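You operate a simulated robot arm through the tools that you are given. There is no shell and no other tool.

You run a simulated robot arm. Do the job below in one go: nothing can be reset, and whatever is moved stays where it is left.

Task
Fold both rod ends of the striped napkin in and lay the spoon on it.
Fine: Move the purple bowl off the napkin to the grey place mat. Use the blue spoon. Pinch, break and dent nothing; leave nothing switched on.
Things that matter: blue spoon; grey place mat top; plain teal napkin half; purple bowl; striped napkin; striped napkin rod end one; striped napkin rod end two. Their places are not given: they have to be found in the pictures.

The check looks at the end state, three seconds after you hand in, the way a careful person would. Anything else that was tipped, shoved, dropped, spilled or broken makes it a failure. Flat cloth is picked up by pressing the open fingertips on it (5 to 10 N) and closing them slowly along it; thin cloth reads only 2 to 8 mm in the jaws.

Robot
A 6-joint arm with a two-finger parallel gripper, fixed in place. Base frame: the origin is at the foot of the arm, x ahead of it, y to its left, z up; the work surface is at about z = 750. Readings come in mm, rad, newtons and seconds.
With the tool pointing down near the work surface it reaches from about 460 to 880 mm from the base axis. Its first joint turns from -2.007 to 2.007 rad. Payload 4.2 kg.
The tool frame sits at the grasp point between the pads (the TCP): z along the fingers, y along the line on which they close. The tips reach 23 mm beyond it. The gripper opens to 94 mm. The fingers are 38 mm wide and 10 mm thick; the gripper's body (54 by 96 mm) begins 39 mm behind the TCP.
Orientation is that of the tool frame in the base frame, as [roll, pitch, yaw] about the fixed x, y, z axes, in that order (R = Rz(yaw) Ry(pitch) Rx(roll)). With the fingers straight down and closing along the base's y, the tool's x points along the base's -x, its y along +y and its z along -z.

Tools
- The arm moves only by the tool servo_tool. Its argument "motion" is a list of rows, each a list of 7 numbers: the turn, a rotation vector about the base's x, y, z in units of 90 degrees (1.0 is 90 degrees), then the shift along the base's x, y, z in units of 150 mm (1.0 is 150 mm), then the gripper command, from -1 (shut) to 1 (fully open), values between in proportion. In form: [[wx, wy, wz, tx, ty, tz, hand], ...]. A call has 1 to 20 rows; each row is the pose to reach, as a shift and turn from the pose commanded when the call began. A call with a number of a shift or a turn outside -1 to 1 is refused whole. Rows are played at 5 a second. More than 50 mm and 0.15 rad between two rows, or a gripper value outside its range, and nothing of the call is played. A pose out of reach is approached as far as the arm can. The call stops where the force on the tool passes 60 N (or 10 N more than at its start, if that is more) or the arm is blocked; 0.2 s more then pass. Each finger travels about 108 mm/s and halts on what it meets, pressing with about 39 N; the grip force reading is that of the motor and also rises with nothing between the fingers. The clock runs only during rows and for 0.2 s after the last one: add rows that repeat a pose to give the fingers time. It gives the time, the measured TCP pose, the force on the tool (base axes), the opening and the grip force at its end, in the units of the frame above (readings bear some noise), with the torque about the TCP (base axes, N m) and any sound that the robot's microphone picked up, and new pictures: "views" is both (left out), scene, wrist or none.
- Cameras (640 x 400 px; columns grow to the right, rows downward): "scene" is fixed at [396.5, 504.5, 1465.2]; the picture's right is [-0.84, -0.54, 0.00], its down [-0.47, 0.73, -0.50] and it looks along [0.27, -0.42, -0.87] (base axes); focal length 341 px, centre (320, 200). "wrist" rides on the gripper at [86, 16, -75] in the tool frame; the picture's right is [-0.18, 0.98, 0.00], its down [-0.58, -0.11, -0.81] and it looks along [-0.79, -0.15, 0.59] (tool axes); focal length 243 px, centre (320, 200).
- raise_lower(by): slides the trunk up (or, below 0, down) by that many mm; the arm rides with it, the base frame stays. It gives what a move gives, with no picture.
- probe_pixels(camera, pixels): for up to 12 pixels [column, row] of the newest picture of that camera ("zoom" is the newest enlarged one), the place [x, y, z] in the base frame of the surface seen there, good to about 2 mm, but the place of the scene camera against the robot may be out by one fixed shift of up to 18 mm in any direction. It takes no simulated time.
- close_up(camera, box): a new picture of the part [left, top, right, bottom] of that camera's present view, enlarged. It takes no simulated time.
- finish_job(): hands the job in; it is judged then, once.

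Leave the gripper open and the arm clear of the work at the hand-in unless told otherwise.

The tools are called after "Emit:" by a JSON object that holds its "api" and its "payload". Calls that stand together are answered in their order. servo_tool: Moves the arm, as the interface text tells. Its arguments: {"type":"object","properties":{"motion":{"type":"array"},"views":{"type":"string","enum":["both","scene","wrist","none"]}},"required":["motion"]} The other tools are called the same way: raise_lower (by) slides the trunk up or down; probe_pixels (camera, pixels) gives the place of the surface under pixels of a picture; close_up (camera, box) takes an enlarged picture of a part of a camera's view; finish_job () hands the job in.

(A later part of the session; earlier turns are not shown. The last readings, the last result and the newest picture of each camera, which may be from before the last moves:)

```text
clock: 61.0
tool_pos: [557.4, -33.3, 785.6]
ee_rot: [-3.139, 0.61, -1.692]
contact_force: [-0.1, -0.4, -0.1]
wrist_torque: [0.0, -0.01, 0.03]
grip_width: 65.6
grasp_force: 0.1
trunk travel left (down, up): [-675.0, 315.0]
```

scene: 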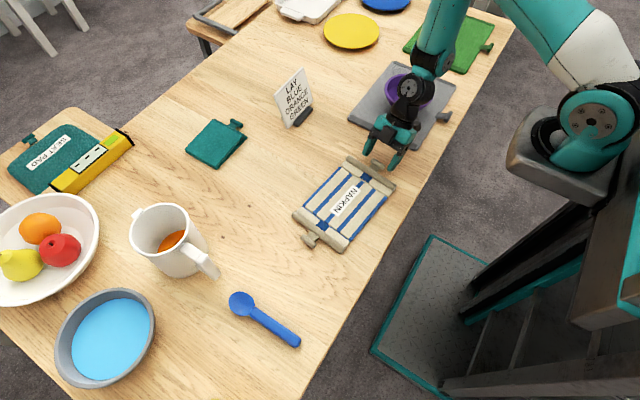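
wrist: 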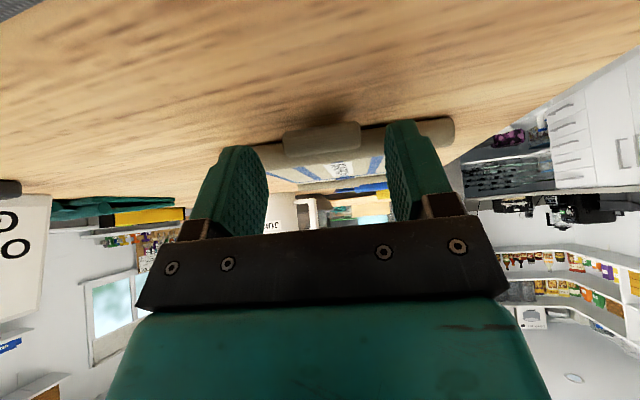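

The T shows at (322,142), right at the tips. I'll advance the last 10 mm in small steps and watch the force.

Emit:
{"api": "servo_tool", "payload": {"motion": [[0, 0, 0, 0.001, 0.0095, -0.0137, 0.4], [0, 0, 0, 0.0023, 0.019, -0.0273, 0.4], [0, 0, 0, 0.003, 0.0265, -0.037, 0.4], [0, 0, 0, 0.003, 0.0265, -0.037, 0.4]], "views": "none"}}

Emit:
{"api": "servo_tool", "payload": {"motion": [[0, 0, 0, 0.001, 0.006, -0.0085, 0.4], [0, 0, 0, 0.0017, 0.0115, -0.0167, 0.4], [0, 0, 0, 0.0017, 0.0115, -0.0167, 0.4]]}}

```text
clock: 62.0
tool_pos: [558.7, -28.7, 779.2]
ee_rot: [-3.138, 0.61, -1.692]
contact_force: [-0.1, -0.7, 0.9]
wrist_torque: [-0.02, 0.02, -0.03]
grip_width: 65.8
grasp_force: 0.0
trunk travel left (down, up): [-675.0, 315.0]
```

```text
clock: 62.8
tool_pos: [557.6, -29.3, 779.1]
ee_rot: [-3.136, 0.609, -1.693]
contact_force: [-2.9, -32.0, 51.8]
wrist_torque: [-0.86, 1.79, 0.91]
grip_width: 64.9
grasp_force: 0.1
trunk travel left (down, up): [-675.0, 315.0]
```

scene: 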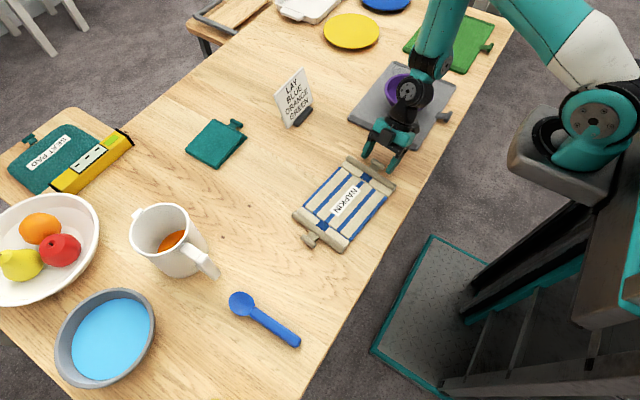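
wrist: 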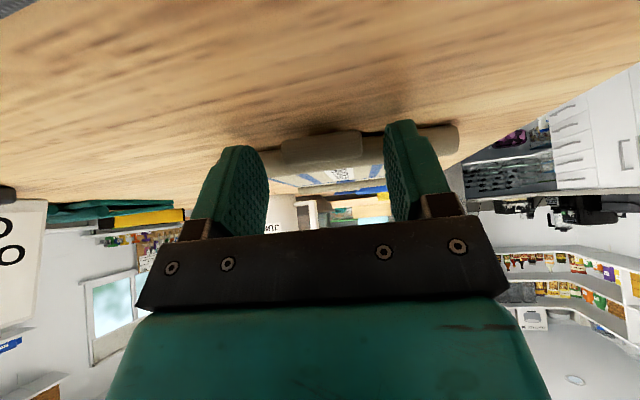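

The fingertip corner touched the table (52 N) at TCP z 779. I'll raise 4 mm at once to take the pressure off.

Emit:
{"api": "servo_tool", "payload": {"motion": [[0, 0, 0, 0, 0.003, 0.02, 0.4], [0, 0, 0, 0, 0.006, 0.03, 0.4], [0, 0, 0, 0, 0.006, 0.03, 0.4]], "views": "wrist"}}

Emit:
{"api": "close_up", "payload": {"camera": "wrist", "box": [190, 100, 470, 240]}}

```text
clock: 63.6
tool_pos: [557.0, -26.7, 782.1]
ee_rot: [-3.141, 0.611, -1.695]
contact_force: [-0.2, -0.7, -0.2]
wrist_torque: [-0.01, 0.0, -0.01]
grip_width: 65.7
grasp_force: 0.0
trunk travel left (down, up): [-675.0, 315.0]
```

wrist: 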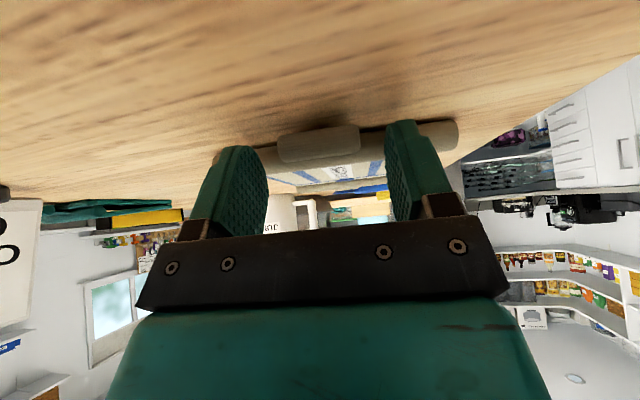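

```text
2.29 times, centred on (330, 170) of wrist
```

zoom: 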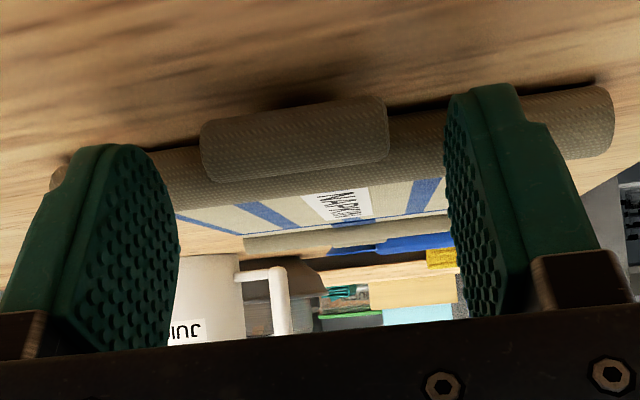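

The T is between the pads near their outer corner. I'll close slowly on it.

Emit:
{"api": "servo_tool", "payload": {"motion": [[0, 0, 0, 0, 0, 0, 0.3], [0, 0, 0, 0, 0, 0, 0.2], [0, 0, 0, 0, 0, 0, 0.1], [0, 0, 0, 0, 0, 0, 0.0], [0, 0, 0, 0, 0, 0, -0.06], [0, 0, 0, 0, 0, 0, -0.12], [0, 0, 0, 0, 0, 0, -0.2], [0, 0, 0, 0, 0, 0, -0.2]]}}

```text
clock: 65.4
tool_pos: [556.1, -27.6, 781.8]
ee_rot: [-3.14, 0.609, -1.693]
contact_force: [0.2, 0.5, 0.5]
wrist_torque: [-0.02, 0.01, 0.01]
grip_width: 42.1
grasp_force: 39.5
trunk travel left (down, up): [-675.0, 315.0]
```

scene: 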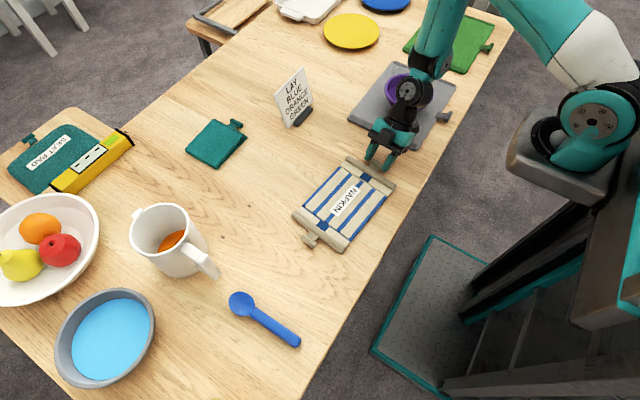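
wrist: 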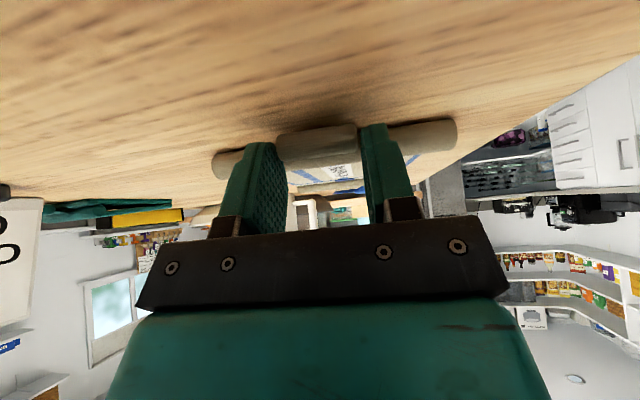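

The grip is firm (42 mm). I'll now turn the tool and flap together about the hinge, up to 48°.

Emit:
{"api": "servo_tool", "payload": {"motion": [[0, 0, 0, 0, 0, 0, -0.12], [-0.0662, 0.0081, 0, 0.0024, 0.0197, 0.0456, -0.12], [-0.1323, 0.0163, 0, 0.0054, 0.0441, 0.0889, -0.12], [-0.1985, 0.0244, 0, 0.0089, 0.0728, 0.1295, -0.12], [-0.2647, 0.0325, 0, 0.013, 0.1055, 0.1667, -0.12], [-0.3308, 0.0407, 0, 0.0174, 0.1419, 0.2003, -0.12], [-0.397, 0.0488, 0, 0.0223, 0.1816, 0.2299, -0.12], [-0.4632, 0.0569, 0, 0.0276, 0.2242, 0.2552, -0.12], [-0.5293, 0.0651, 0, 0.0331, 0.2692, 0.2758, -0.12], [-0.5293, 0.0651, 0, 0.0331, 0.2692, 0.2758, -0.12]]}}

```text
clock: 67.6
tool_pos: [564.6, 13.0, 823.7]
ee_rot: [-3.139, -0.23, -1.693]
contact_force: [-0.4, -0.9, 0.7]
wrist_torque: [-0.01, 0.02, -0.02]
grip_width: 42.1
grasp_force: 35.4
trunk travel left (down, up): [-675.0, 315.0]
```

scene: 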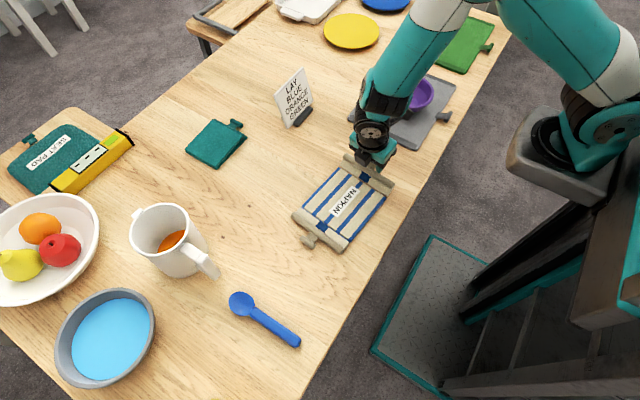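
wrist: 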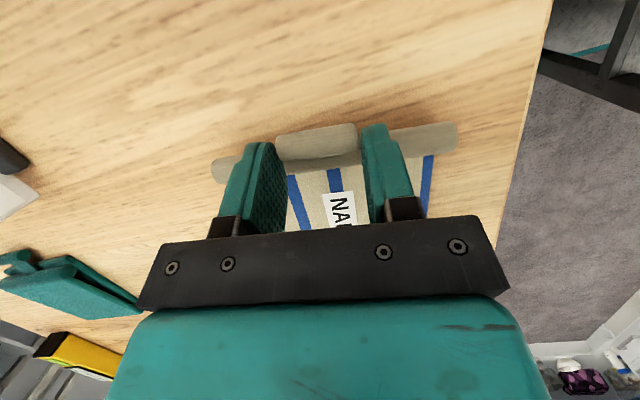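

The flap stands at 48° with the panel flat. I'll continue to 84°.

Emit:
{"api": "servo_tool", "payload": {"motion": [[-0.0662, 0.0081, 0, 0.0058, 0.0469, 0.0157, -0.12], [-0.1323, 0.0163, 0, 0.0117, 0.0951, 0.0265, -0.12], [-0.1985, 0.0244, 0, 0.0177, 0.1442, 0.0322, -0.12], [-0.2647, 0.0325, 0, 0.0238, 0.1936, 0.0326, -0.12], [-0.3308, 0.0407, 0, 0.0298, 0.2427, 0.0278, -0.12], [-0.397, 0.0488, 0, 0.0358, 0.2911, 0.0178, -0.12], [-0.397, 0.0488, 0, 0.0358, 0.2911, 0.0178, -0.12]]}}

```text
clock: 69.2
tool_pos: [567.7, 56.9, 826.2]
ee_rot: [-3.142, -0.859, -1.693]
contact_force: [0.8, 0.1, 0.2]
wrist_torque: [-0.02, 0.03, 0.0]
grip_width: 42.9
grasp_force: 1.5
trunk travel left (down, up): [-675.0, 315.0]
```

scene: 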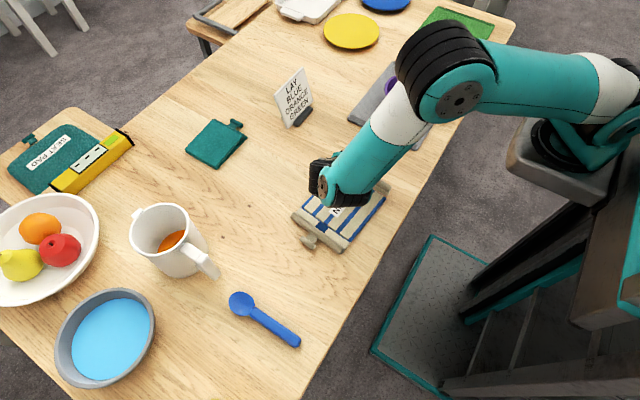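
wrist: 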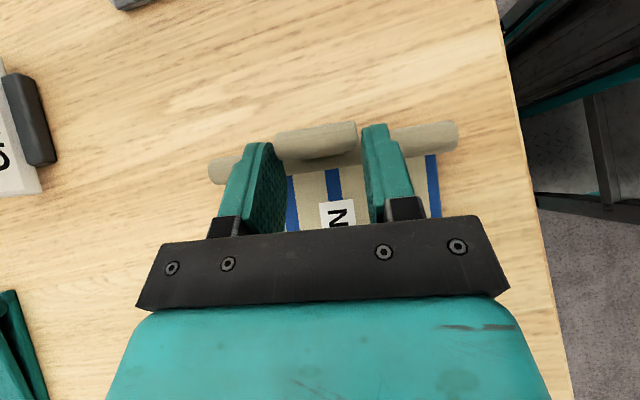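

The flap is at about 84°. I'll firm the grip a little and go on to 96°.

Emit:
{"api": "servo_tool", "payload": {"motion": [[0, 0, 0, 0, 0, 0, -0.16], [-0.0331, 0.004, 0, 0.003, 0.0236, -0.0068, -0.16], [-0.0662, 0.0081, 0, 0.0058, 0.0471, -0.0149, -0.16], [-0.0993, 0.0122, 0, 0.0086, 0.07, -0.0245, -0.16], [-0.1323, 0.0163, 0, 0.0113, 0.0924, -0.0348, -0.16], [-0.1323, 0.0163, 0, 0.0113, 0.0924, -0.0348, -0.16]]}}

```text
clock: 70.6
tool_pos: [570.2, 69.6, 821.0]
ee_rot: [-3.139, -1.068, -1.695]
contact_force: [3.0, 0.3, 15.2]
wrist_torque: [-0.47, -0.04, -0.03]
grip_width: 42.1
grasp_force: 39.2
trunk travel left (down, up): [-675.0, 315.0]
```

scene: 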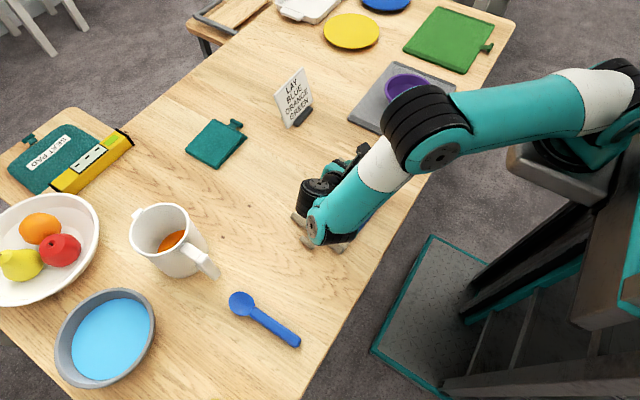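
wrist: 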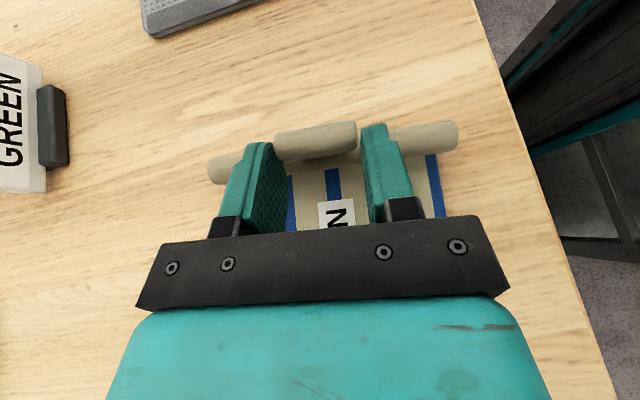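

There's 15 N upward, so I'm pressing down slightly. I'll probe the flap's true angle before releasing.

Emit:
{"api": "servo_tool", "payload": {"motion": [[0, 0, 0, 0, 0, 0.01, -0.16], [0, 0, 0, 0, 0, 0.015, -0.16], [0, 0, 0, 0, 0, 0.015, -0.16]], "views": "wrist"}}

Emit:
{"api": "close_up", "payload": {"camera": "wrist", "box": [190, 110, 470, 240]}}

Emit:
{"api": "probe_pixels", "payload": {"camera": "wrist", "pixels": [[315, 130], [315, 140], [315, 150], [315, 165], [320, 185], [435, 135], [435, 145], [220, 170], [300, 200], [350, 190], [310, 222], [430, 200]]}}

```text
clock: 71.4
tool_pos: [569.6, 70.6, 823.5]
ee_rot: [3.14, -1.066, -1.69]
contact_force: [-0.4, 0.0, 0.3]
wrist_torque: [0.02, -0.05, 0.05]
grip_width: 42.0
grasp_force: 39.0
trunk travel left (down, up): [-675.0, 315.0]
```

wrist: 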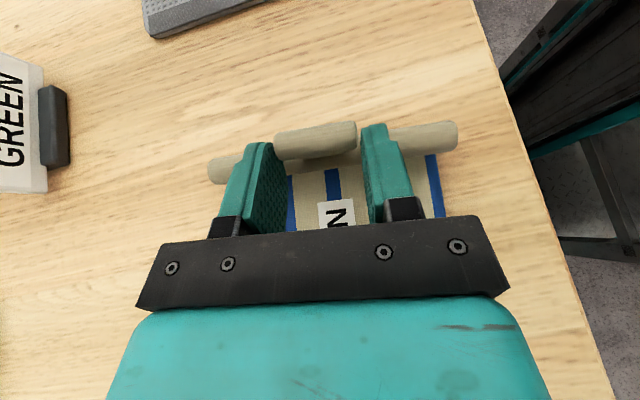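

```text
2.29 times, centred on (330, 175) of wrist
```

zoom: 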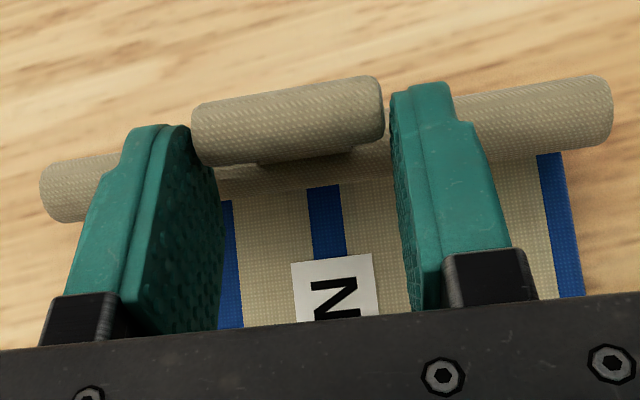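

```text
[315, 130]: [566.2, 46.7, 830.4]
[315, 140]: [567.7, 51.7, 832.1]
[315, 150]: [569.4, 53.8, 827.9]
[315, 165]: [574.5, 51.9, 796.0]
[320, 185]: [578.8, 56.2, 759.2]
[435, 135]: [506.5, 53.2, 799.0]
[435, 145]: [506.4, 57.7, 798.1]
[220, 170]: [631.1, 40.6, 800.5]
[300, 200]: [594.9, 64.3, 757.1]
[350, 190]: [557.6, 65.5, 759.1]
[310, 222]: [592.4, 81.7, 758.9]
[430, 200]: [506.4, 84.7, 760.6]
```

The T is almost straight above the rod (about 92°). I'll turn another 3°, carefully, to get past upright.

Emit:
{"api": "servo_tool", "payload": {"motion": [[-0.0165, 0.002, 0, 0.0014, 0.0115, -0.003, -0.16], [-0.0331, 0.004, 0, 0.0028, 0.0228, -0.006, -0.16], [-0.0331, 0.004, 0, 0.0028, 0.0228, -0.006, -0.16]], "views": "none"}}

```text
clock: 72.2
tool_pos: [569.9, 74.3, 822.0]
ee_rot: [-3.141, -1.119, -1.693]
contact_force: [0.1, 0.2, -0.5]
wrist_torque: [0.01, -0.08, -0.03]
grip_width: 42.2
grasp_force: 38.7
trunk travel left (down, up): [-675.0, 315.0]
```

That was reachable. I'll take another 3–4°.

Emit:
{"api": "servo_tool", "payload": {"motion": [[-0.0165, 0.002, 0, 0.0014, 0.0115, -0.004, -0.16], [-0.0386, 0.0047, 0, 0.0033, 0.0262, -0.009, -0.16], [-0.0386, 0.0047, 0, 0.0033, 0.0262, -0.009, -0.16]]}}

```text
clock: 73.0
tool_pos: [561.8, 68.7, 820.1]
ee_rot: [-3.14, -1.179, -1.693]
contact_force: [1.0, -0.3, -0.3]
wrist_torque: [0.01, -0.02, -0.01]
grip_width: 42.0
grasp_force: 38.5
out of reach, approached as far as the arm can: row 2, 3
trunk travel left (down, up): [-675.0, 315.0]
```

scene: 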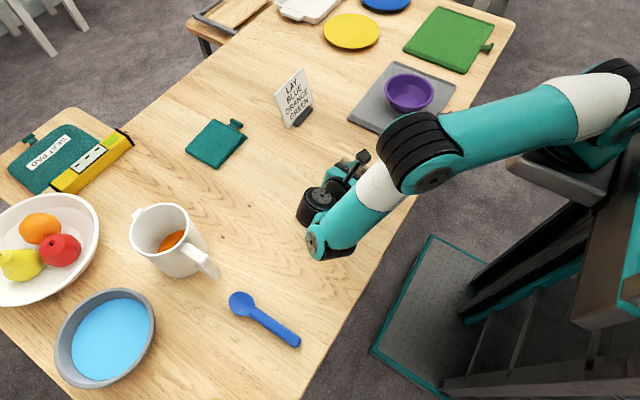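
wrist: 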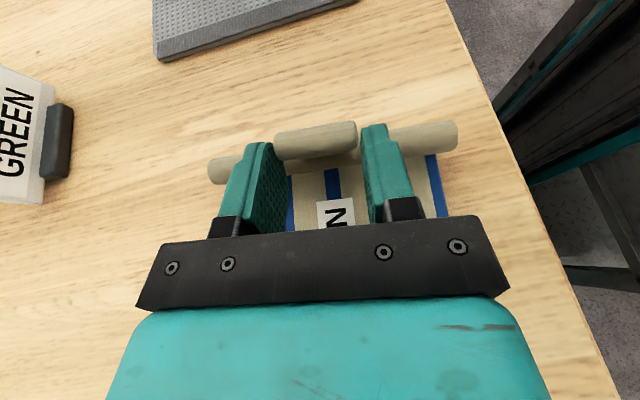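

It drifted about 8 mm at the reach limit. I'll probe the flap angle now.

Emit:
{"api": "probe_pixels", "payload": {"camera": "wrist", "pixels": [[315, 130], [315, 138], [315, 144], [315, 150], [320, 180], [435, 132], [435, 140], [220, 165], [220, 172], [300, 195], [350, 185], [310, 222]]}}

Emit:
{"api": "probe_pixels", "payload": {"camera": "scene", "pixels": [[365, 185], [385, 195], [370, 205], [345, 165], [375, 180], [395, 185], [300, 230], [360, 230]]}}

Emit:
{"api": "close_up", "payload": {"camera": "scene", "box": [280, 130, 430, 270]}}

```text
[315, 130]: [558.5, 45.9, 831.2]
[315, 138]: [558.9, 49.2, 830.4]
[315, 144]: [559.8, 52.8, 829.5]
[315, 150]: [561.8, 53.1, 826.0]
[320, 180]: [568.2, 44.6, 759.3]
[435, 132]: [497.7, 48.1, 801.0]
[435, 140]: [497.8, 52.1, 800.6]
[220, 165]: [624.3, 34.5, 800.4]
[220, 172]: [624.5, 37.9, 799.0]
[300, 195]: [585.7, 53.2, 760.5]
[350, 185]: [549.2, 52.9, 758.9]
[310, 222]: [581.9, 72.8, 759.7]
```

```text
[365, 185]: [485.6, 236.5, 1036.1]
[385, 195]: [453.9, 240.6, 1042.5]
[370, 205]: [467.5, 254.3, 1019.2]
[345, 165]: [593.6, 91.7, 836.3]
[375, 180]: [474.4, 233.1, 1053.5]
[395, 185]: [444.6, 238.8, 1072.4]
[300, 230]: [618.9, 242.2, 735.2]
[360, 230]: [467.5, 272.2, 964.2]
```

```text
2.86 times, centred on (355, 200) of scene
```

zoom: 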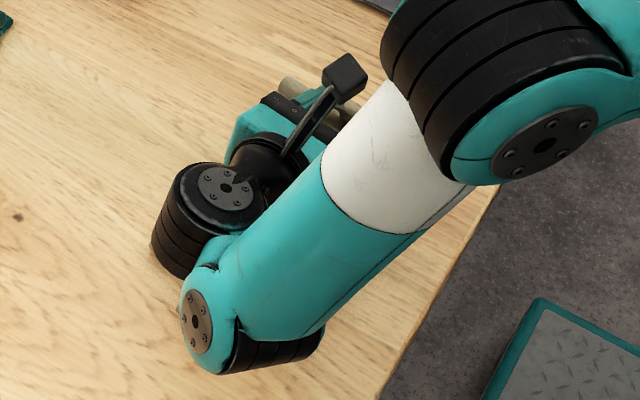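

The T leans about 8° inward past the rod, so it should fall inward when freed. I'll open, then lift the fingers straight up while turning back toward upright.

Emit:
{"api": "servo_tool", "payload": {"motion": [[0, 0, 0, 0, 0, 0, 0.0], [0, 0, 0, 0, 0, 0, 0.2], [0.0496, -0.0061, 0, 0, 0, 0.1, 0.3], [0.0993, -0.0122, 0, 0, 0, 0.2, 0.3], [0.149, -0.0183, 0, 0, 0, 0.3, 0.3], [0.218, -0.0268, 0, 0, 0, 0.42, 0.3], [0.298, -0.0366, 0, 0, 0, 0.55, 0.3], [0.377, -0.0464, 0, 0, 0, 0.7, 0.3], [0.377, -0.0464, 0, 0, 0, 0.7, 0.3]]}}

```text
clock: 75.0
tool_pos: [563.8, 69.7, 925.6]
ee_rot: [-3.14, -0.583, -1.694]
contact_force: [0.1, 0.0, 0.9]
wrist_torque: [0.02, 0.02, 0.0]
grip_width: 61.4
grasp_force: 0.0
trunk travel left (down, up): [-675.0, 315.0]
```

scene: 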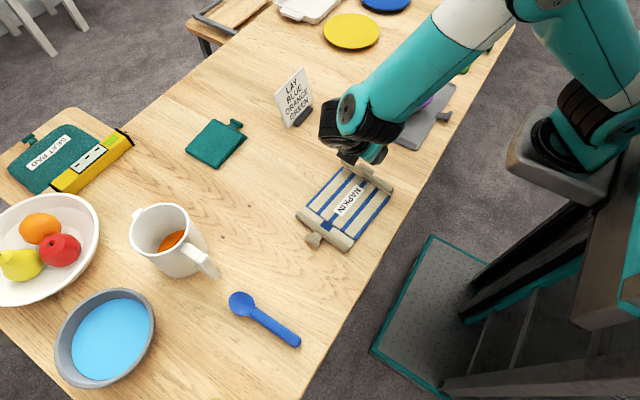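
wrist: 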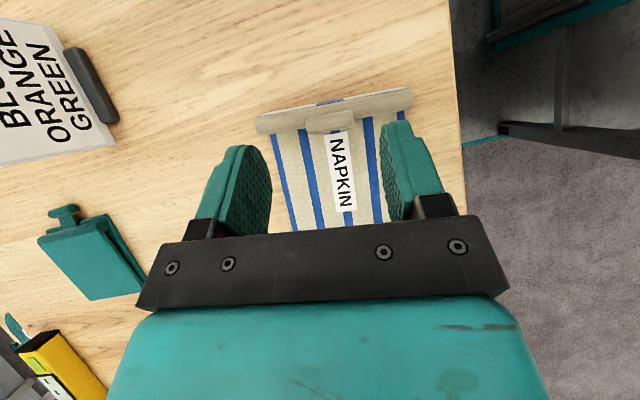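

The flap seems to be standing or falling slowly inward. I'll probe it.

Emit:
{"api": "close_up", "payload": {"camera": "wrist", "box": [240, 70, 430, 190]}}

Emit:
{"api": "probe_pixels", "payload": {"camera": "wrist", "pixels": [[330, 118], [330, 122], [330, 128], [330, 104], [330, 110], [400, 98], [270, 122], [320, 103], [340, 160], [330, 101]]}}

Emit:
{"api": "close_up", "payload": {"camera": "scene", "box": [280, 120, 420, 260]}}

```text
3.33 times, centred on (335, 130) of wrist
```

zoom: 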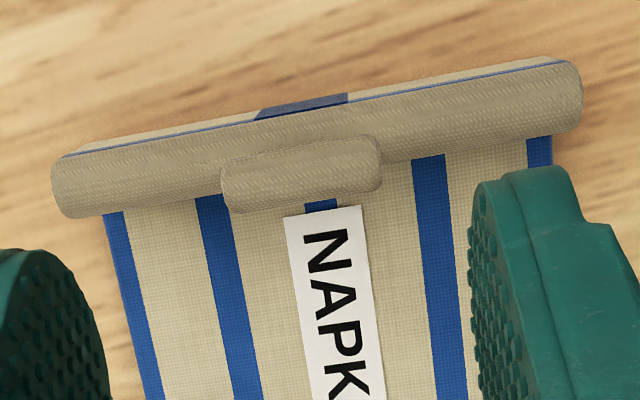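

```text
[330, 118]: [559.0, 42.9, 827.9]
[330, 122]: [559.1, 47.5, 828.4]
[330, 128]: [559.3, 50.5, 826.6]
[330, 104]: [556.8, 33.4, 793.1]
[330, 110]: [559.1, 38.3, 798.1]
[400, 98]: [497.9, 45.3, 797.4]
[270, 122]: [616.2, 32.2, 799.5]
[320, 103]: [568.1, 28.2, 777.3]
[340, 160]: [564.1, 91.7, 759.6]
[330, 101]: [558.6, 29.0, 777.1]
```

```text
2.86 times, centred on (350, 190) of scene
```

zoom: 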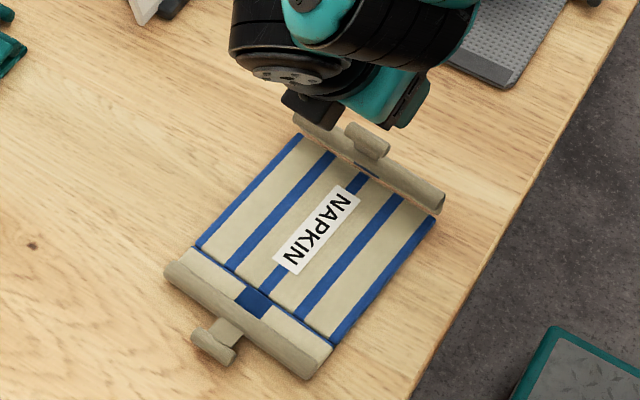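

The hinge holds the flap by friction, standing at about 100° and leaning inward. So I can push it over: I'll set the tool upright, close the fingers, and move outside the T.

Emit:
{"api": "servo_tool", "payload": {"motion": [[0.061, -0.0075, 0, -0.009, -0.063, 0.02, 0.3], [0.122, -0.015, 0, -0.018, -0.126, 0.04, 0.0], [0.184, -0.0226, 0, -0.028, -0.19, 0.04, -0.4], [0.245, -0.03, 0, -0.037, -0.253, 0.03, -0.7], [0.307, -0.0378, 0, -0.047, -0.316, 0.02, -1], [0.368, -0.0453, 0, -0.056, -0.379, 0, -1], [0.368, -0.0453, 0, -0.056, -0.379, 0, -1]]}}

```text
clock: 76.6
tool_pos: [554.1, 11.7, 924.9]
ee_rot: [-3.14, 0.001, -1.692]
contact_force: [0.0, -1.2, 0.2]
wrist_torque: [0.01, 0.02, 0.02]
grip_width: 0.2
grasp_force: 38.9
trunk travel left (down, up): [-675.0, 315.0]
```

scene: 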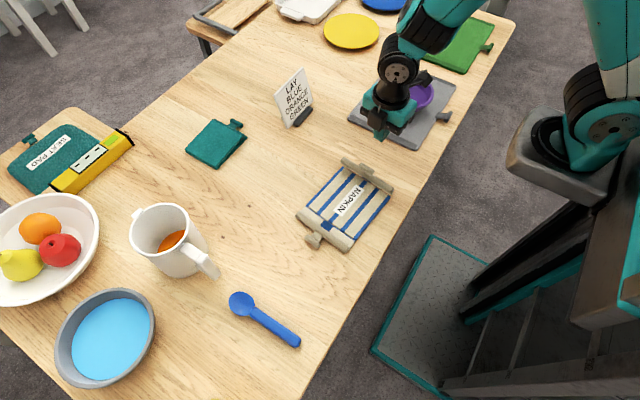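
wrist: 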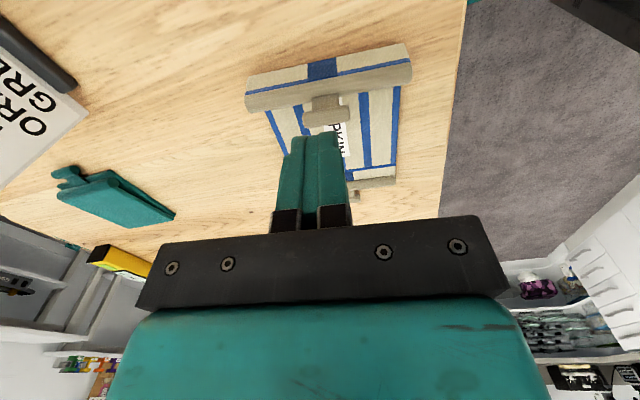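

The fingers are closed. I'll probe the flap again from here.

Emit:
{"api": "probe_pixels", "payload": {"camera": "wrist", "pixels": [[327, 100], [327, 106], [327, 113], [327, 120], [327, 88], [327, 80], [320, 70], [400, 72], [260, 100], [320, 62]]}}

Emit:
{"api": "close_up", "payload": {"camera": "wrist", "box": [230, 30, 430, 150]}}

```text
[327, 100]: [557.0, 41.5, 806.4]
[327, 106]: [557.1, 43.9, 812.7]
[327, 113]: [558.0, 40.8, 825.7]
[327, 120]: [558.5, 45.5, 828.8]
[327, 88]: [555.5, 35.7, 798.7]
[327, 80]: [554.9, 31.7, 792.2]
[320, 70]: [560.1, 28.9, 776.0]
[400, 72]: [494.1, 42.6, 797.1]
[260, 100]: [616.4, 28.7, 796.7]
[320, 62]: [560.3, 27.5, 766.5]
```

```text
3.20 times, centred on (330, 90) of wrist
```

zoom: 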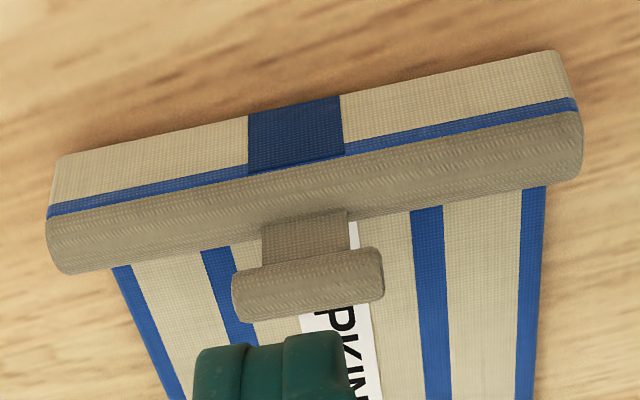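

The T's outer face is at about y 40 and my fingers are just outside it. I'll lower so the tips are at z≈806 (above the rod, beside the T) and push it inward about 34 mm.

Emit:
{"api": "servo_tool", "payload": {"motion": [[0, 0, 0, 0, 0, -0.2, -1], [0, 0, 0, 0, 0, -0.4, -1], [0, 0, 0, 0, 0, -0.55, -1], [0, 0, 0, 0, 0, -0.64, -1], [0, 0, 0, 0.004, 0.035, -0.64, -1], [0, 0, 0, 0.008, 0.07, -0.64, -1], [0, 0, 0, 0.013, 0.105, -0.64, -1], [0, 0, 0, 0.017, 0.14, -0.645, -1], [0, 0, 0, 0.0215, 0.175, -0.652, -1], [0, 0, 0, 0.026, 0.21, -0.66, -1], [0, 0, 0, 0.028, 0.225, -0.665, -1], [0, 0, 0, 0.028, 0.225, -0.665, -1]]}}

```text
clock: 79.2
tool_pos: [560.2, 45.8, 826.3]
ee_rot: [-3.14, -0.002, -1.693]
contact_force: [0.5, 0.4, 0.3]
wrist_torque: [0.01, 0.01, 0.0]
grip_width: 0.1
grasp_force: 38.8
trunk travel left (down, up): [-675.0, 315.0]
```

scene: 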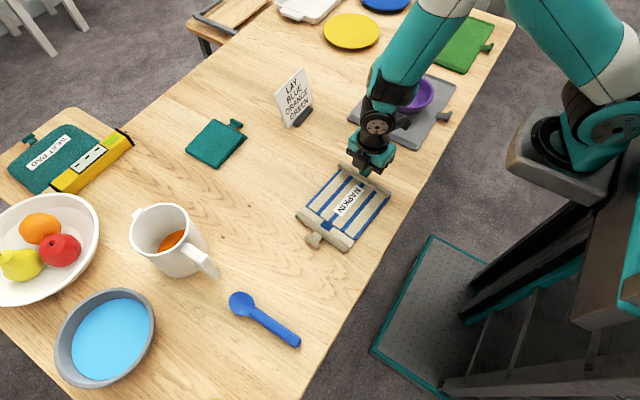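
wrist: 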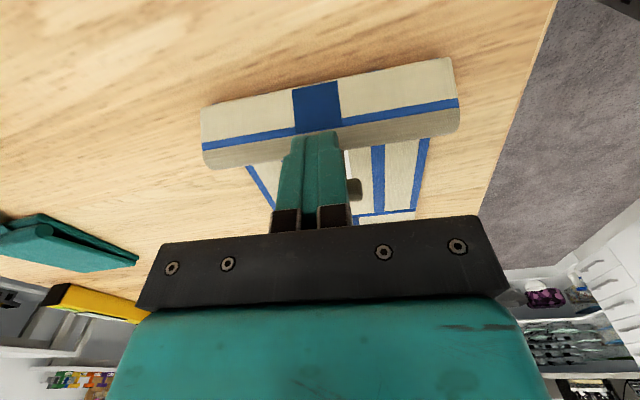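

The flap now leans well inward (about 120°). I'll lift over it and press the T down gently from above.

Emit:
{"api": "servo_tool", "payload": {"motion": [[0, 0, 0, 0, 0, 0.12, -1], [0, 0, 0, 0, 0, 0.25, -1], [0, 0, 0, 0.013, 0.11, 0.25, -1], [0, 0, 0, 0.026, 0.215, 0.22, -1], [0, 0, 0, 0.026, 0.215, 0.12, -1], [0, 0, 0, 0.026, 0.215, 0.06, -1], [0, 0, 0, 0.026, 0.215, 0.03, -1], [0, 0, 0, 0.026, 0.215, 0.0, -1], [0, 0, 0, 0.026, 0.215, -0.03, -1], [0, 0, 0, 0.026, 0.215, -0.06, -1], [0, 0, 0, 0.026, 0.215, -0.08, -1], [0, 0, 0, 0.026, 0.215, -0.08, -1]]}}

```text
clock: 81.8
tool_pos: [561.9, 78.2, 814.1]
ee_rot: [-3.14, -0.001, -1.693]
contact_force: [1.6, -0.3, -0.2]
wrist_torque: [0.0, 0.01, 0.02]
grip_width: 0.1
grasp_force: 39.4
trunk travel left (down, up): [-675.0, 315.0]
```

scene: 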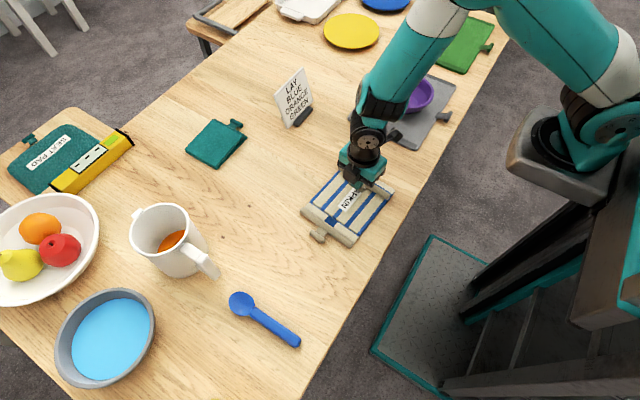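
wrist: 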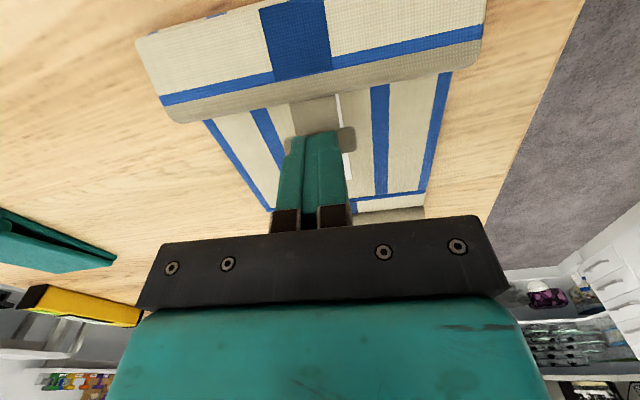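

The flap is closing further with no force yet. I'll press on in small steps.

Emit:
{"api": "servo_tool", "payload": {"motion": [[0, 0, 0, 0, 0, -0.01, -1], [0, 0, 0, 0, 0, -0.02, -1], [0, 0, 0, 0, 0, -0.03, -1], [0, 0, 0, 0, 0, -0.04, -1], [0, 0, 0, 0, 0, -0.04, -1]], "views": "none"}}

```text
clock: 83.0
tool_pos: [561.9, 77.8, 808.2]
ee_rot: [-3.14, -0.003, -1.693]
contact_force: [-0.6, -0.5, 0.5]
wrist_torque: [-0.01, -0.01, 0.02]
grip_width: 0.0
grasp_force: 38.5
trunk travel left (down, up): [-675.0, 315.0]
```

Emit:
{"api": "servo_tool", "payload": {"motion": [[0, 0, 0, 0, 0, -0.01, -1], [0, 0, 0, 0, 0, -0.02, -1], [0, 0, 0, 0, 0, -0.03, -1], [0, 0, 0, 0, 0, -0.03, -1]], "views": "wrist"}}

Emit:
{"api": "probe_pixels", "payload": {"camera": "wrist", "pixels": [[310, 100], [310, 110], [310, 120], [310, 80], [310, 40], [450, 60], [180, 105], [352, 140], [345, 130], [225, 5]]}}

```text
clock: 84.0
tool_pos: [563.3, 77.7, 803.6]
ee_rot: [-3.139, -0.001, -1.693]
contact_force: [-0.5, 0.6, 0.6]
wrist_torque: [0.03, 0.0, 0.04]
grip_width: 0.0
grasp_force: 38.6
trunk travel left (down, up): [-675.0, 315.0]
```

wrist: 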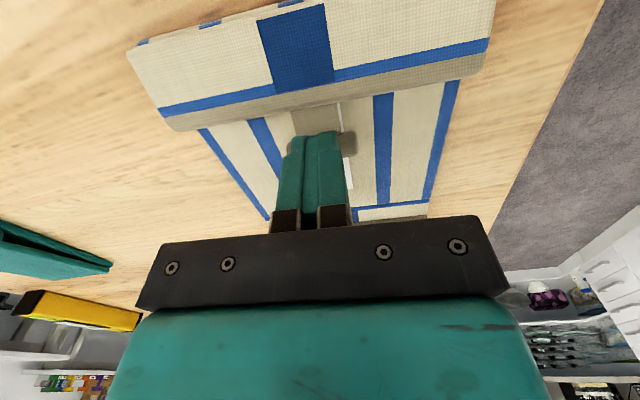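

```text
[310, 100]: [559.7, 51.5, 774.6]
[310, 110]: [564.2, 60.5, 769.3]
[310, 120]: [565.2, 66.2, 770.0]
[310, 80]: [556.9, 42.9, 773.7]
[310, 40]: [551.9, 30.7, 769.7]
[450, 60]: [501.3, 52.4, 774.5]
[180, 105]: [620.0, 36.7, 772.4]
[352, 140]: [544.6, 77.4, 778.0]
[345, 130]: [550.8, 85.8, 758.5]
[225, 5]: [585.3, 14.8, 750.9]
```

The flap's back slopes only about 13° now, so it's nearly closed. A few more millimetres until I feel it stop.

Emit:
{"api": "servo_tool", "payload": {"motion": [[0, 0, 0, 0, 0, -0.007, -1], [0, 0, 0, 0, 0, -0.014, -1], [0, 0, 0, 0, 0, -0.02, -1], [0, 0, 0, 0, 0, -0.02, -1]], "views": "none"}}

```text
clock: 85.0
tool_pos: [562.4, 78.0, 799.1]
ee_rot: [-3.141, -0.003, -1.692]
contact_force: [0.1, -0.6, -0.9]
wrist_torque: [0.04, 0.02, 0.01]
grip_width: 0.0
grasp_force: 39.5
trunk travel left (down, up): [-675.0, 315.0]
```

Emit:
{"api": "servo_tool", "payload": {"motion": [[0, 0, 0, 0, 0, -0.007, -1], [0, 0, 0, 0, 0, -0.014, -1], [0, 0, 0, 0, 0, -0.014, -1]], "views": "none"}}

```text
clock: 85.8
tool_pos: [561.8, 76.7, 798.3]
ee_rot: [-3.14, -0.001, -1.693]
contact_force: [0.9, -0.2, 0.4]
wrist_torque: [-0.03, 0.01, 0.03]
grip_width: 0.0
grasp_force: 38.8
trunk travel left (down, up): [-675.0, 315.0]
```

Emit:
{"api": "servo_tool", "payload": {"motion": [[0, 0, 0, 0, 0, -0.007, -1], [0, 0, 0, 0, 0, -0.014, -1], [0, 0, 0, 0, 0, -0.014, -1]], "views": "wrist"}}

Emit:
{"api": "probe_pixels", "payload": {"camera": "wrist", "pixels": [[310, 100], [310, 110], [310, 120], [310, 80], [310, 40], [450, 60], [180, 105], [352, 140], [352, 150], [300, 20]]}}

```text
clock: 86.6
tool_pos: [562.1, 77.7, 796.0]
ee_rot: [-3.14, -0.003, -1.692]
contact_force: [-1.2, 0.2, -0.6]
wrist_torque: [0.02, -0.01, -0.01]
grip_width: 0.0
grasp_force: 39.4
trunk travel left (down, up): [-675.0, 315.0]
```

wrist: 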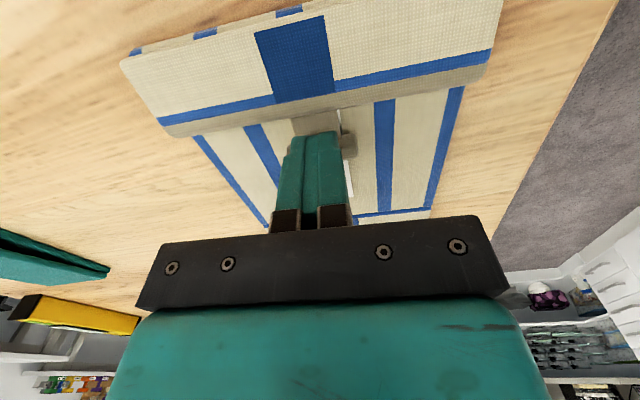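

```text
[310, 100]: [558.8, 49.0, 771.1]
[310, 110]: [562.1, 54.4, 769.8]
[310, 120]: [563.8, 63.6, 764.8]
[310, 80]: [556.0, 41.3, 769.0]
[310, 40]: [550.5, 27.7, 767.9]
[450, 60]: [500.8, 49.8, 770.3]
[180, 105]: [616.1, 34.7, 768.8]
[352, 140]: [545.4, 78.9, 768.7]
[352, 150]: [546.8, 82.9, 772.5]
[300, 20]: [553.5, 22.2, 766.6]
```

The flap's back is now almost level (766–771). One more small press to find the stop.

Emit:
{"api": "servo_tool", "payload": {"motion": [[0, 0, 0, 0, 0, -0.007, -1], [0, 0, 0, 0, 0, -0.014, -1], [0, 0, 0, 0, 0, -0.02, -1], [0, 0, 0, 0, 0, -0.02, -1]], "views": "none"}}

```text
clock: 87.6
tool_pos: [562.5, 78.0, 792.8]
ee_rot: [-3.14, -0.002, -1.693]
contact_force: [-0.5, 0.8, 0.5]
wrist_torque: [-0.02, -0.01, 0.0]
grip_width: 0.0
grasp_force: 39.3
trunk travel left (down, up): [-675.0, 315.0]
```

There's still no resistance. I'll lift the fingers and look at the flap.

Emit:
{"api": "servo_tool", "payload": {"motion": [[0, 0, 0, 0, 0, 0.1, -1], [0, 0, 0, 0, -0.1, 0.3, -1], [0, 0, 0, 0, -0.3, 0.5, -1], [0, 0, 0, 0, -0.5, 0.7, -1], [0, 0, 0, 0, -0.5, 0.7, -1]]}}

Emit:
{"api": "close_up", "payload": {"camera": "wrist", "box": [220, 30, 440, 170]}}

Emit:
{"api": "close_up", "payload": {"camera": "scene", "box": [280, 130, 420, 260]}}

```text
clock: 88.8
tool_pos: [562.6, 4.0, 898.8]
ee_rot: [-3.139, -0.002, -1.693]
contact_force: [0.5, -0.6, -0.3]
wrist_torque: [0.02, -0.02, 0.0]
grip_width: 0.1
grasp_force: 38.9
trunk travel left (down, up): [-675.0, 315.0]
```

scene: 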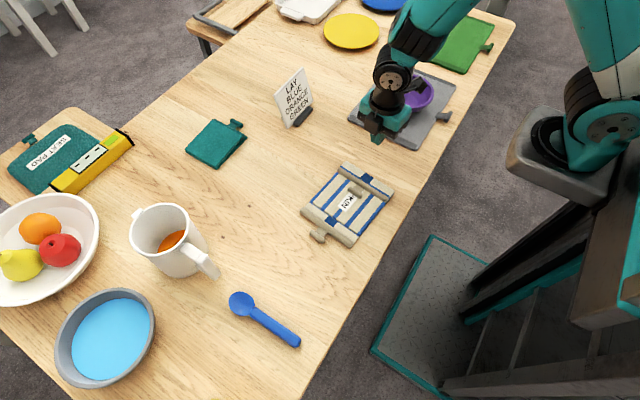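
wrist: 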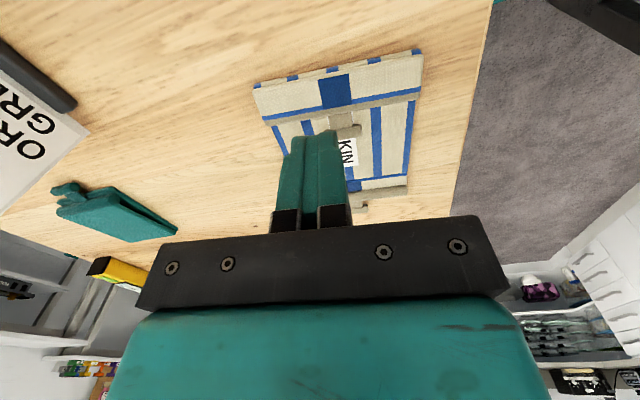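

```text
2.86 times, centred on (330, 100) of wrist
```

zoom: 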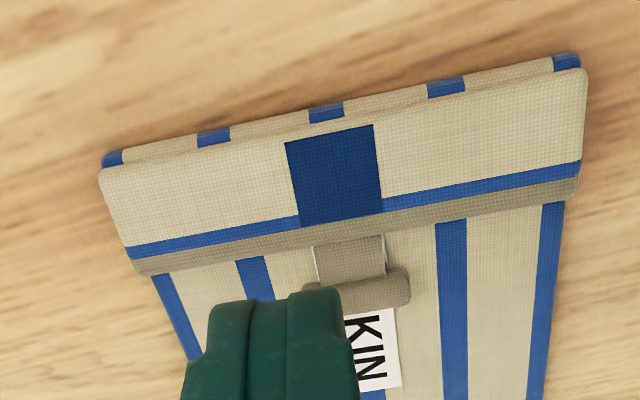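

```text
3.08 times, centred on (350, 195) of scene
```

zoom: 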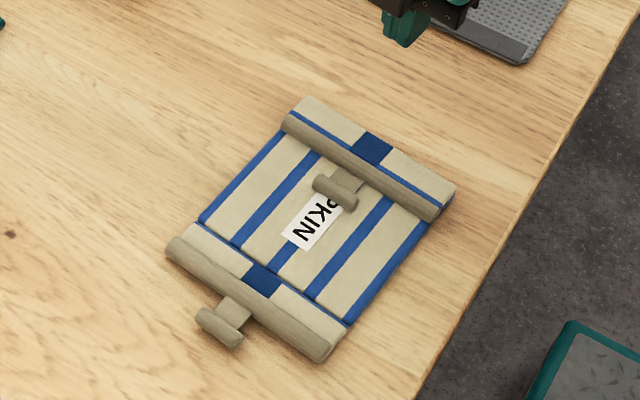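

The −y rod end is folded flat, with the rod lying inside and its T on the label. Now the other rod end: I'll move over with open fingers to see its T.

Emit:
{"api": "servo_tool", "payload": {"motion": [[0, 0, 0, 0.02, 0.15, 0.02, -0.5], [0, 0, 0, 0.04, 0.33, 0.04, 0.0], [0, 0, 0, 0.06, 0.5, 0.04, 0.4], [0, 0, 0, 0.08, 0.67, 0.04, 0.4], [0, 0, 0, 0.1, 0.83, 0.04, 0.4], [0, 0, 0, 0.116, 0.973, 0.04, 0.4], [0, 0, 0, 0.116, 0.973, 0.04, 0.4]]}}

Emit:
{"api": "close_up", "payload": {"camera": "wrist", "box": [230, 30, 430, 170]}}

```text
clock: 90.4
tool_pos: [579.6, 148.7, 903.2]
ee_rot: [-3.14, -0.002, -1.692]
contact_force: [-0.4, 0.1, 0.2]
wrist_torque: [-0.04, 0.02, -0.05]
grip_width: 66.1
grasp_force: 0.2
trunk travel left (down, up): [-675.0, 315.0]
```

scene: 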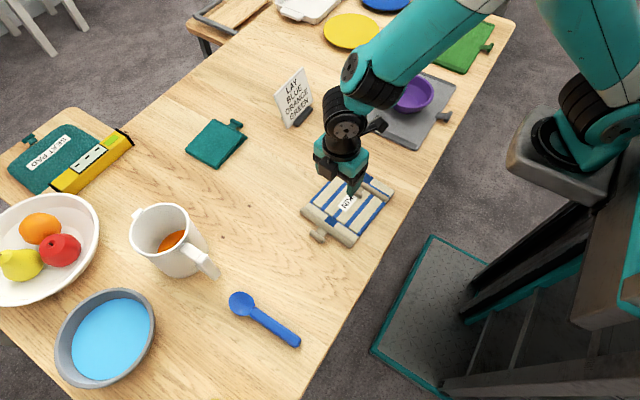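
wrist: 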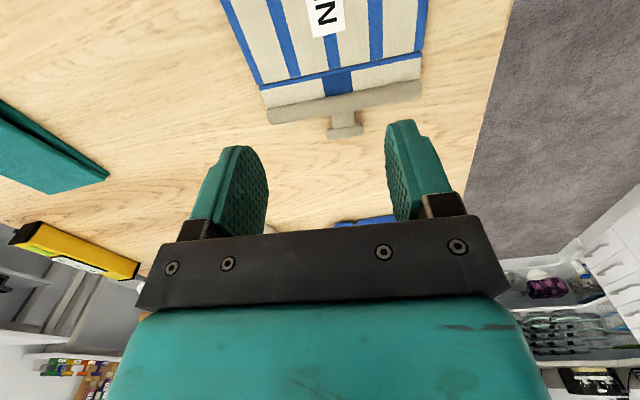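

```text
2.86 times, centred on (330, 100) of wrist
```

zoom: 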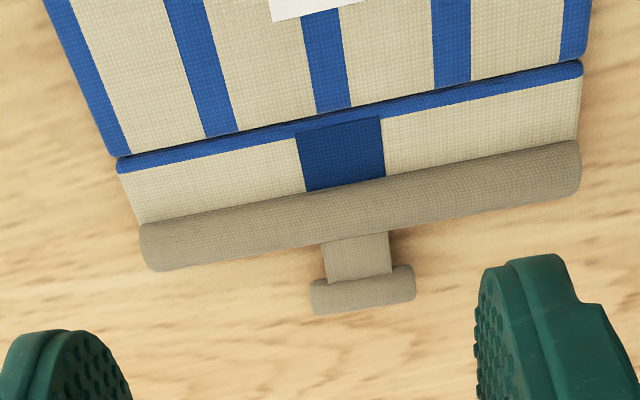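

I see the left T at zoom (362,290) and the rod above it. I'll probe them.

Emit:
{"api": "probe_pixels", "payload": {"camera": "zoom", "pixels": [[315, 296], [410, 282], [362, 272], [362, 283], [362, 293], [362, 305], [360, 255], [350, 215], [150, 240], [575, 160], [345, 150], [330, 112]]}}

Emit:
{"api": "probe_pixels", "payload": {"camera": "zoom", "pixels": [[122, 165], [580, 72], [120, 150], [578, 55], [318, 285], [412, 270], [325, 302], [400, 295]]}}

```text
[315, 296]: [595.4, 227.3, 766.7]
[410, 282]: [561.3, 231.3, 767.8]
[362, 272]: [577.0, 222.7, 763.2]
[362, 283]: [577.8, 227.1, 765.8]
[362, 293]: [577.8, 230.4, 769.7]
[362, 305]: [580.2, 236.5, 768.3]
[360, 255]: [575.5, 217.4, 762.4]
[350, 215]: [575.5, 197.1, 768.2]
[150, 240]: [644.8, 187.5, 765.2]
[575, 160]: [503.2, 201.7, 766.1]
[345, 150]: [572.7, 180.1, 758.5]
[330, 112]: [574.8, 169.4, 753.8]
```

```text
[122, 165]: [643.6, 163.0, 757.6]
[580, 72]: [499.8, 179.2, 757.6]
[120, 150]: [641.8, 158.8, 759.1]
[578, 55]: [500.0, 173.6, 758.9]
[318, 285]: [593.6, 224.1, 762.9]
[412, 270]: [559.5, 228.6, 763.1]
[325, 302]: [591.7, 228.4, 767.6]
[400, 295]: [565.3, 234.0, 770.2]
```

The left T is centred at about (578.7, 230, 762) and its seam is near y 169. I'll tilt the tool 30° outward and move behind and above this T.

Emit:
{"api": "servo_tool", "payload": {"motion": [[-0.055, 0.0064, 0, 0.005, 0.14, 0.02, 0.4], [-0.11, 0.0128, 0, 0.01, 0.28, 0.02, 0.4], [-0.166, 0.0192, 0, 0.015, 0.42, 0.0, 0.4], [-0.221, 0.0255, 0, 0.02, 0.56, -0.04, 0.4], [-0.276, 0.032, 0, 0.025, 0.7, -0.1, 0.4], [-0.331, 0.0383, 0, 0.03, 0.85, -0.16, 0.4], [-0.331, 0.0383, 0, 0.03, 0.85, -0.16, 0.4]]}}

```text
clock: 92.0
tool_pos: [581.9, 277.6, 881.1]
ee_rot: [-3.138, -0.527, -1.696]
contact_force: [0.4, -0.6, 0.1]
wrist_torque: [0.0, 0.0, -0.03]
grip_width: 65.5
grasp_force: 0.1
trunk travel left (down, up): [-675.0, 315.0]
```

scene: 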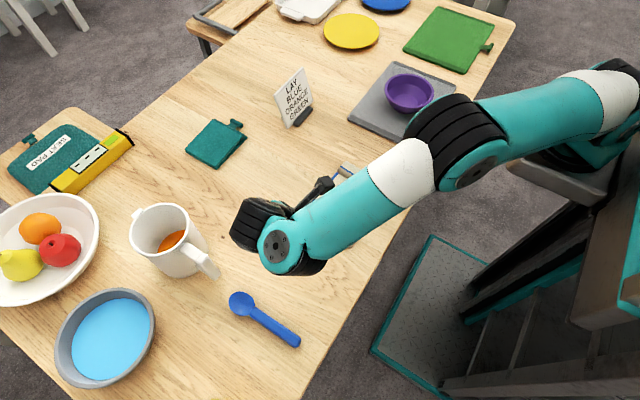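
wrist: 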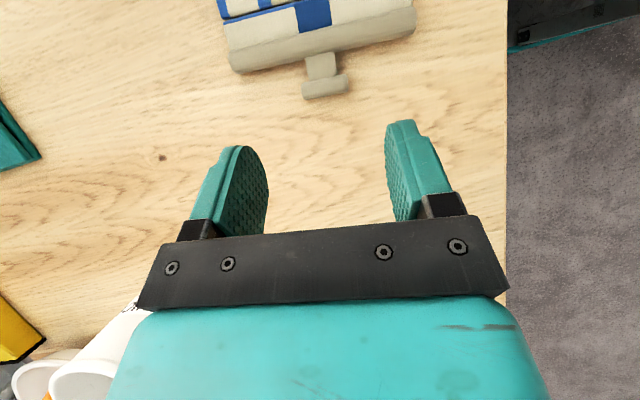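

The T is at (325,87). I'll confirm its position from this view before descending.

Emit:
{"api": "close_up", "payload": {"camera": "wrist", "box": [220, 10, 430, 130]}}

Emit:
{"api": "probe_pixels", "payload": {"camera": "zoom", "pixels": [[260, 230], [380, 200], [320, 205], [320, 220], [322, 235], [322, 250], [325, 255], [310, 165], [300, 110], [255, 245]]}}

Emit:
{"api": "probe_pixels", "payload": {"camera": "scene", "pixels": [[245, 225], [240, 210], [275, 245], [300, 270], [262, 215]]}}

```text
3.05 times, centred on (325, 70) of wrist
```

zoom: 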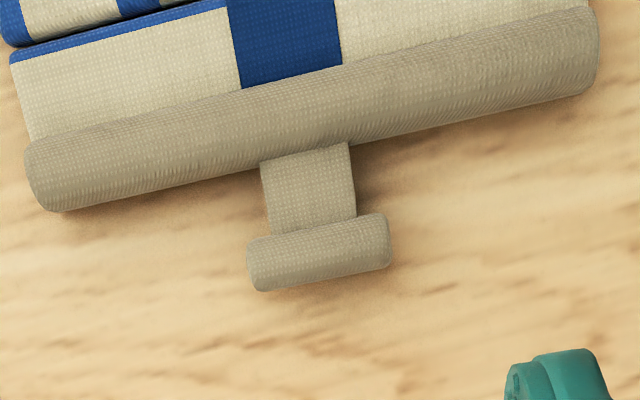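

```text
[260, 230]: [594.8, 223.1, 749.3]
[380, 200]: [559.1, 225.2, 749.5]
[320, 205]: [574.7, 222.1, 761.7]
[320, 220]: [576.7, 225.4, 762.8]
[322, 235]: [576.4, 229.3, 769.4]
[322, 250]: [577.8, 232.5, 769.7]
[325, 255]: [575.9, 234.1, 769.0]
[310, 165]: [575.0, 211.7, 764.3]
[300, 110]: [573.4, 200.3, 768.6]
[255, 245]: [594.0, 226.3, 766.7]
```

```text
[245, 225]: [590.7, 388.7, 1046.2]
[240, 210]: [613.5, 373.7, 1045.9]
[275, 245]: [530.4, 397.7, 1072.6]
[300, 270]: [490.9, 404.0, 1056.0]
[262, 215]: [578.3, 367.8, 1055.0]
```

Confirmed at about (577.5, 231). I'll advance along the finger axis to just short of it.

Emit:
{"api": "servo_tool", "payload": {"motion": [[0, 0, 0, -0.004, -0.045, -0.1, 0.4], [0, 0, 0, -0.008, -0.09, -0.2, 0.4], [0, 0, 0, -0.012, -0.135, -0.3, 0.4], [0, 0, 0, -0.016, -0.18, -0.4, 0.4], [0, 0, 0, -0.02, -0.225, -0.5, 0.4], [0, 0, 0, -0.0247, -0.271, -0.603, 0.4], [0, 0, 0, -0.0247, -0.271, -0.603, 0.4]]}}

```text
clock: 93.6
tool_pos: [579.3, 234.9, 787.5]
ee_rot: [-3.135, -0.523, -1.693]
contact_force: [0.2, 0.5, 0.3]
wrist_torque: [0.01, 0.02, 0.0]
grip_width: 65.7
grasp_force: 0.0
trunk travel left (down, up): [-675.0, 315.0]
```

scene: 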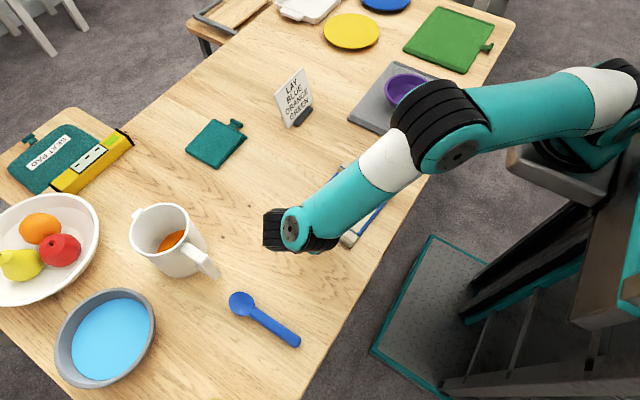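
wrist: 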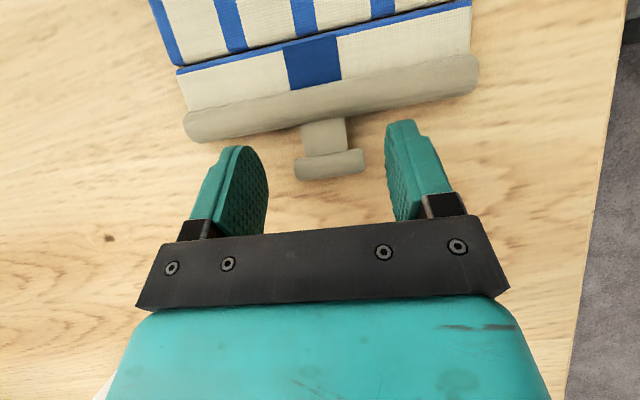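

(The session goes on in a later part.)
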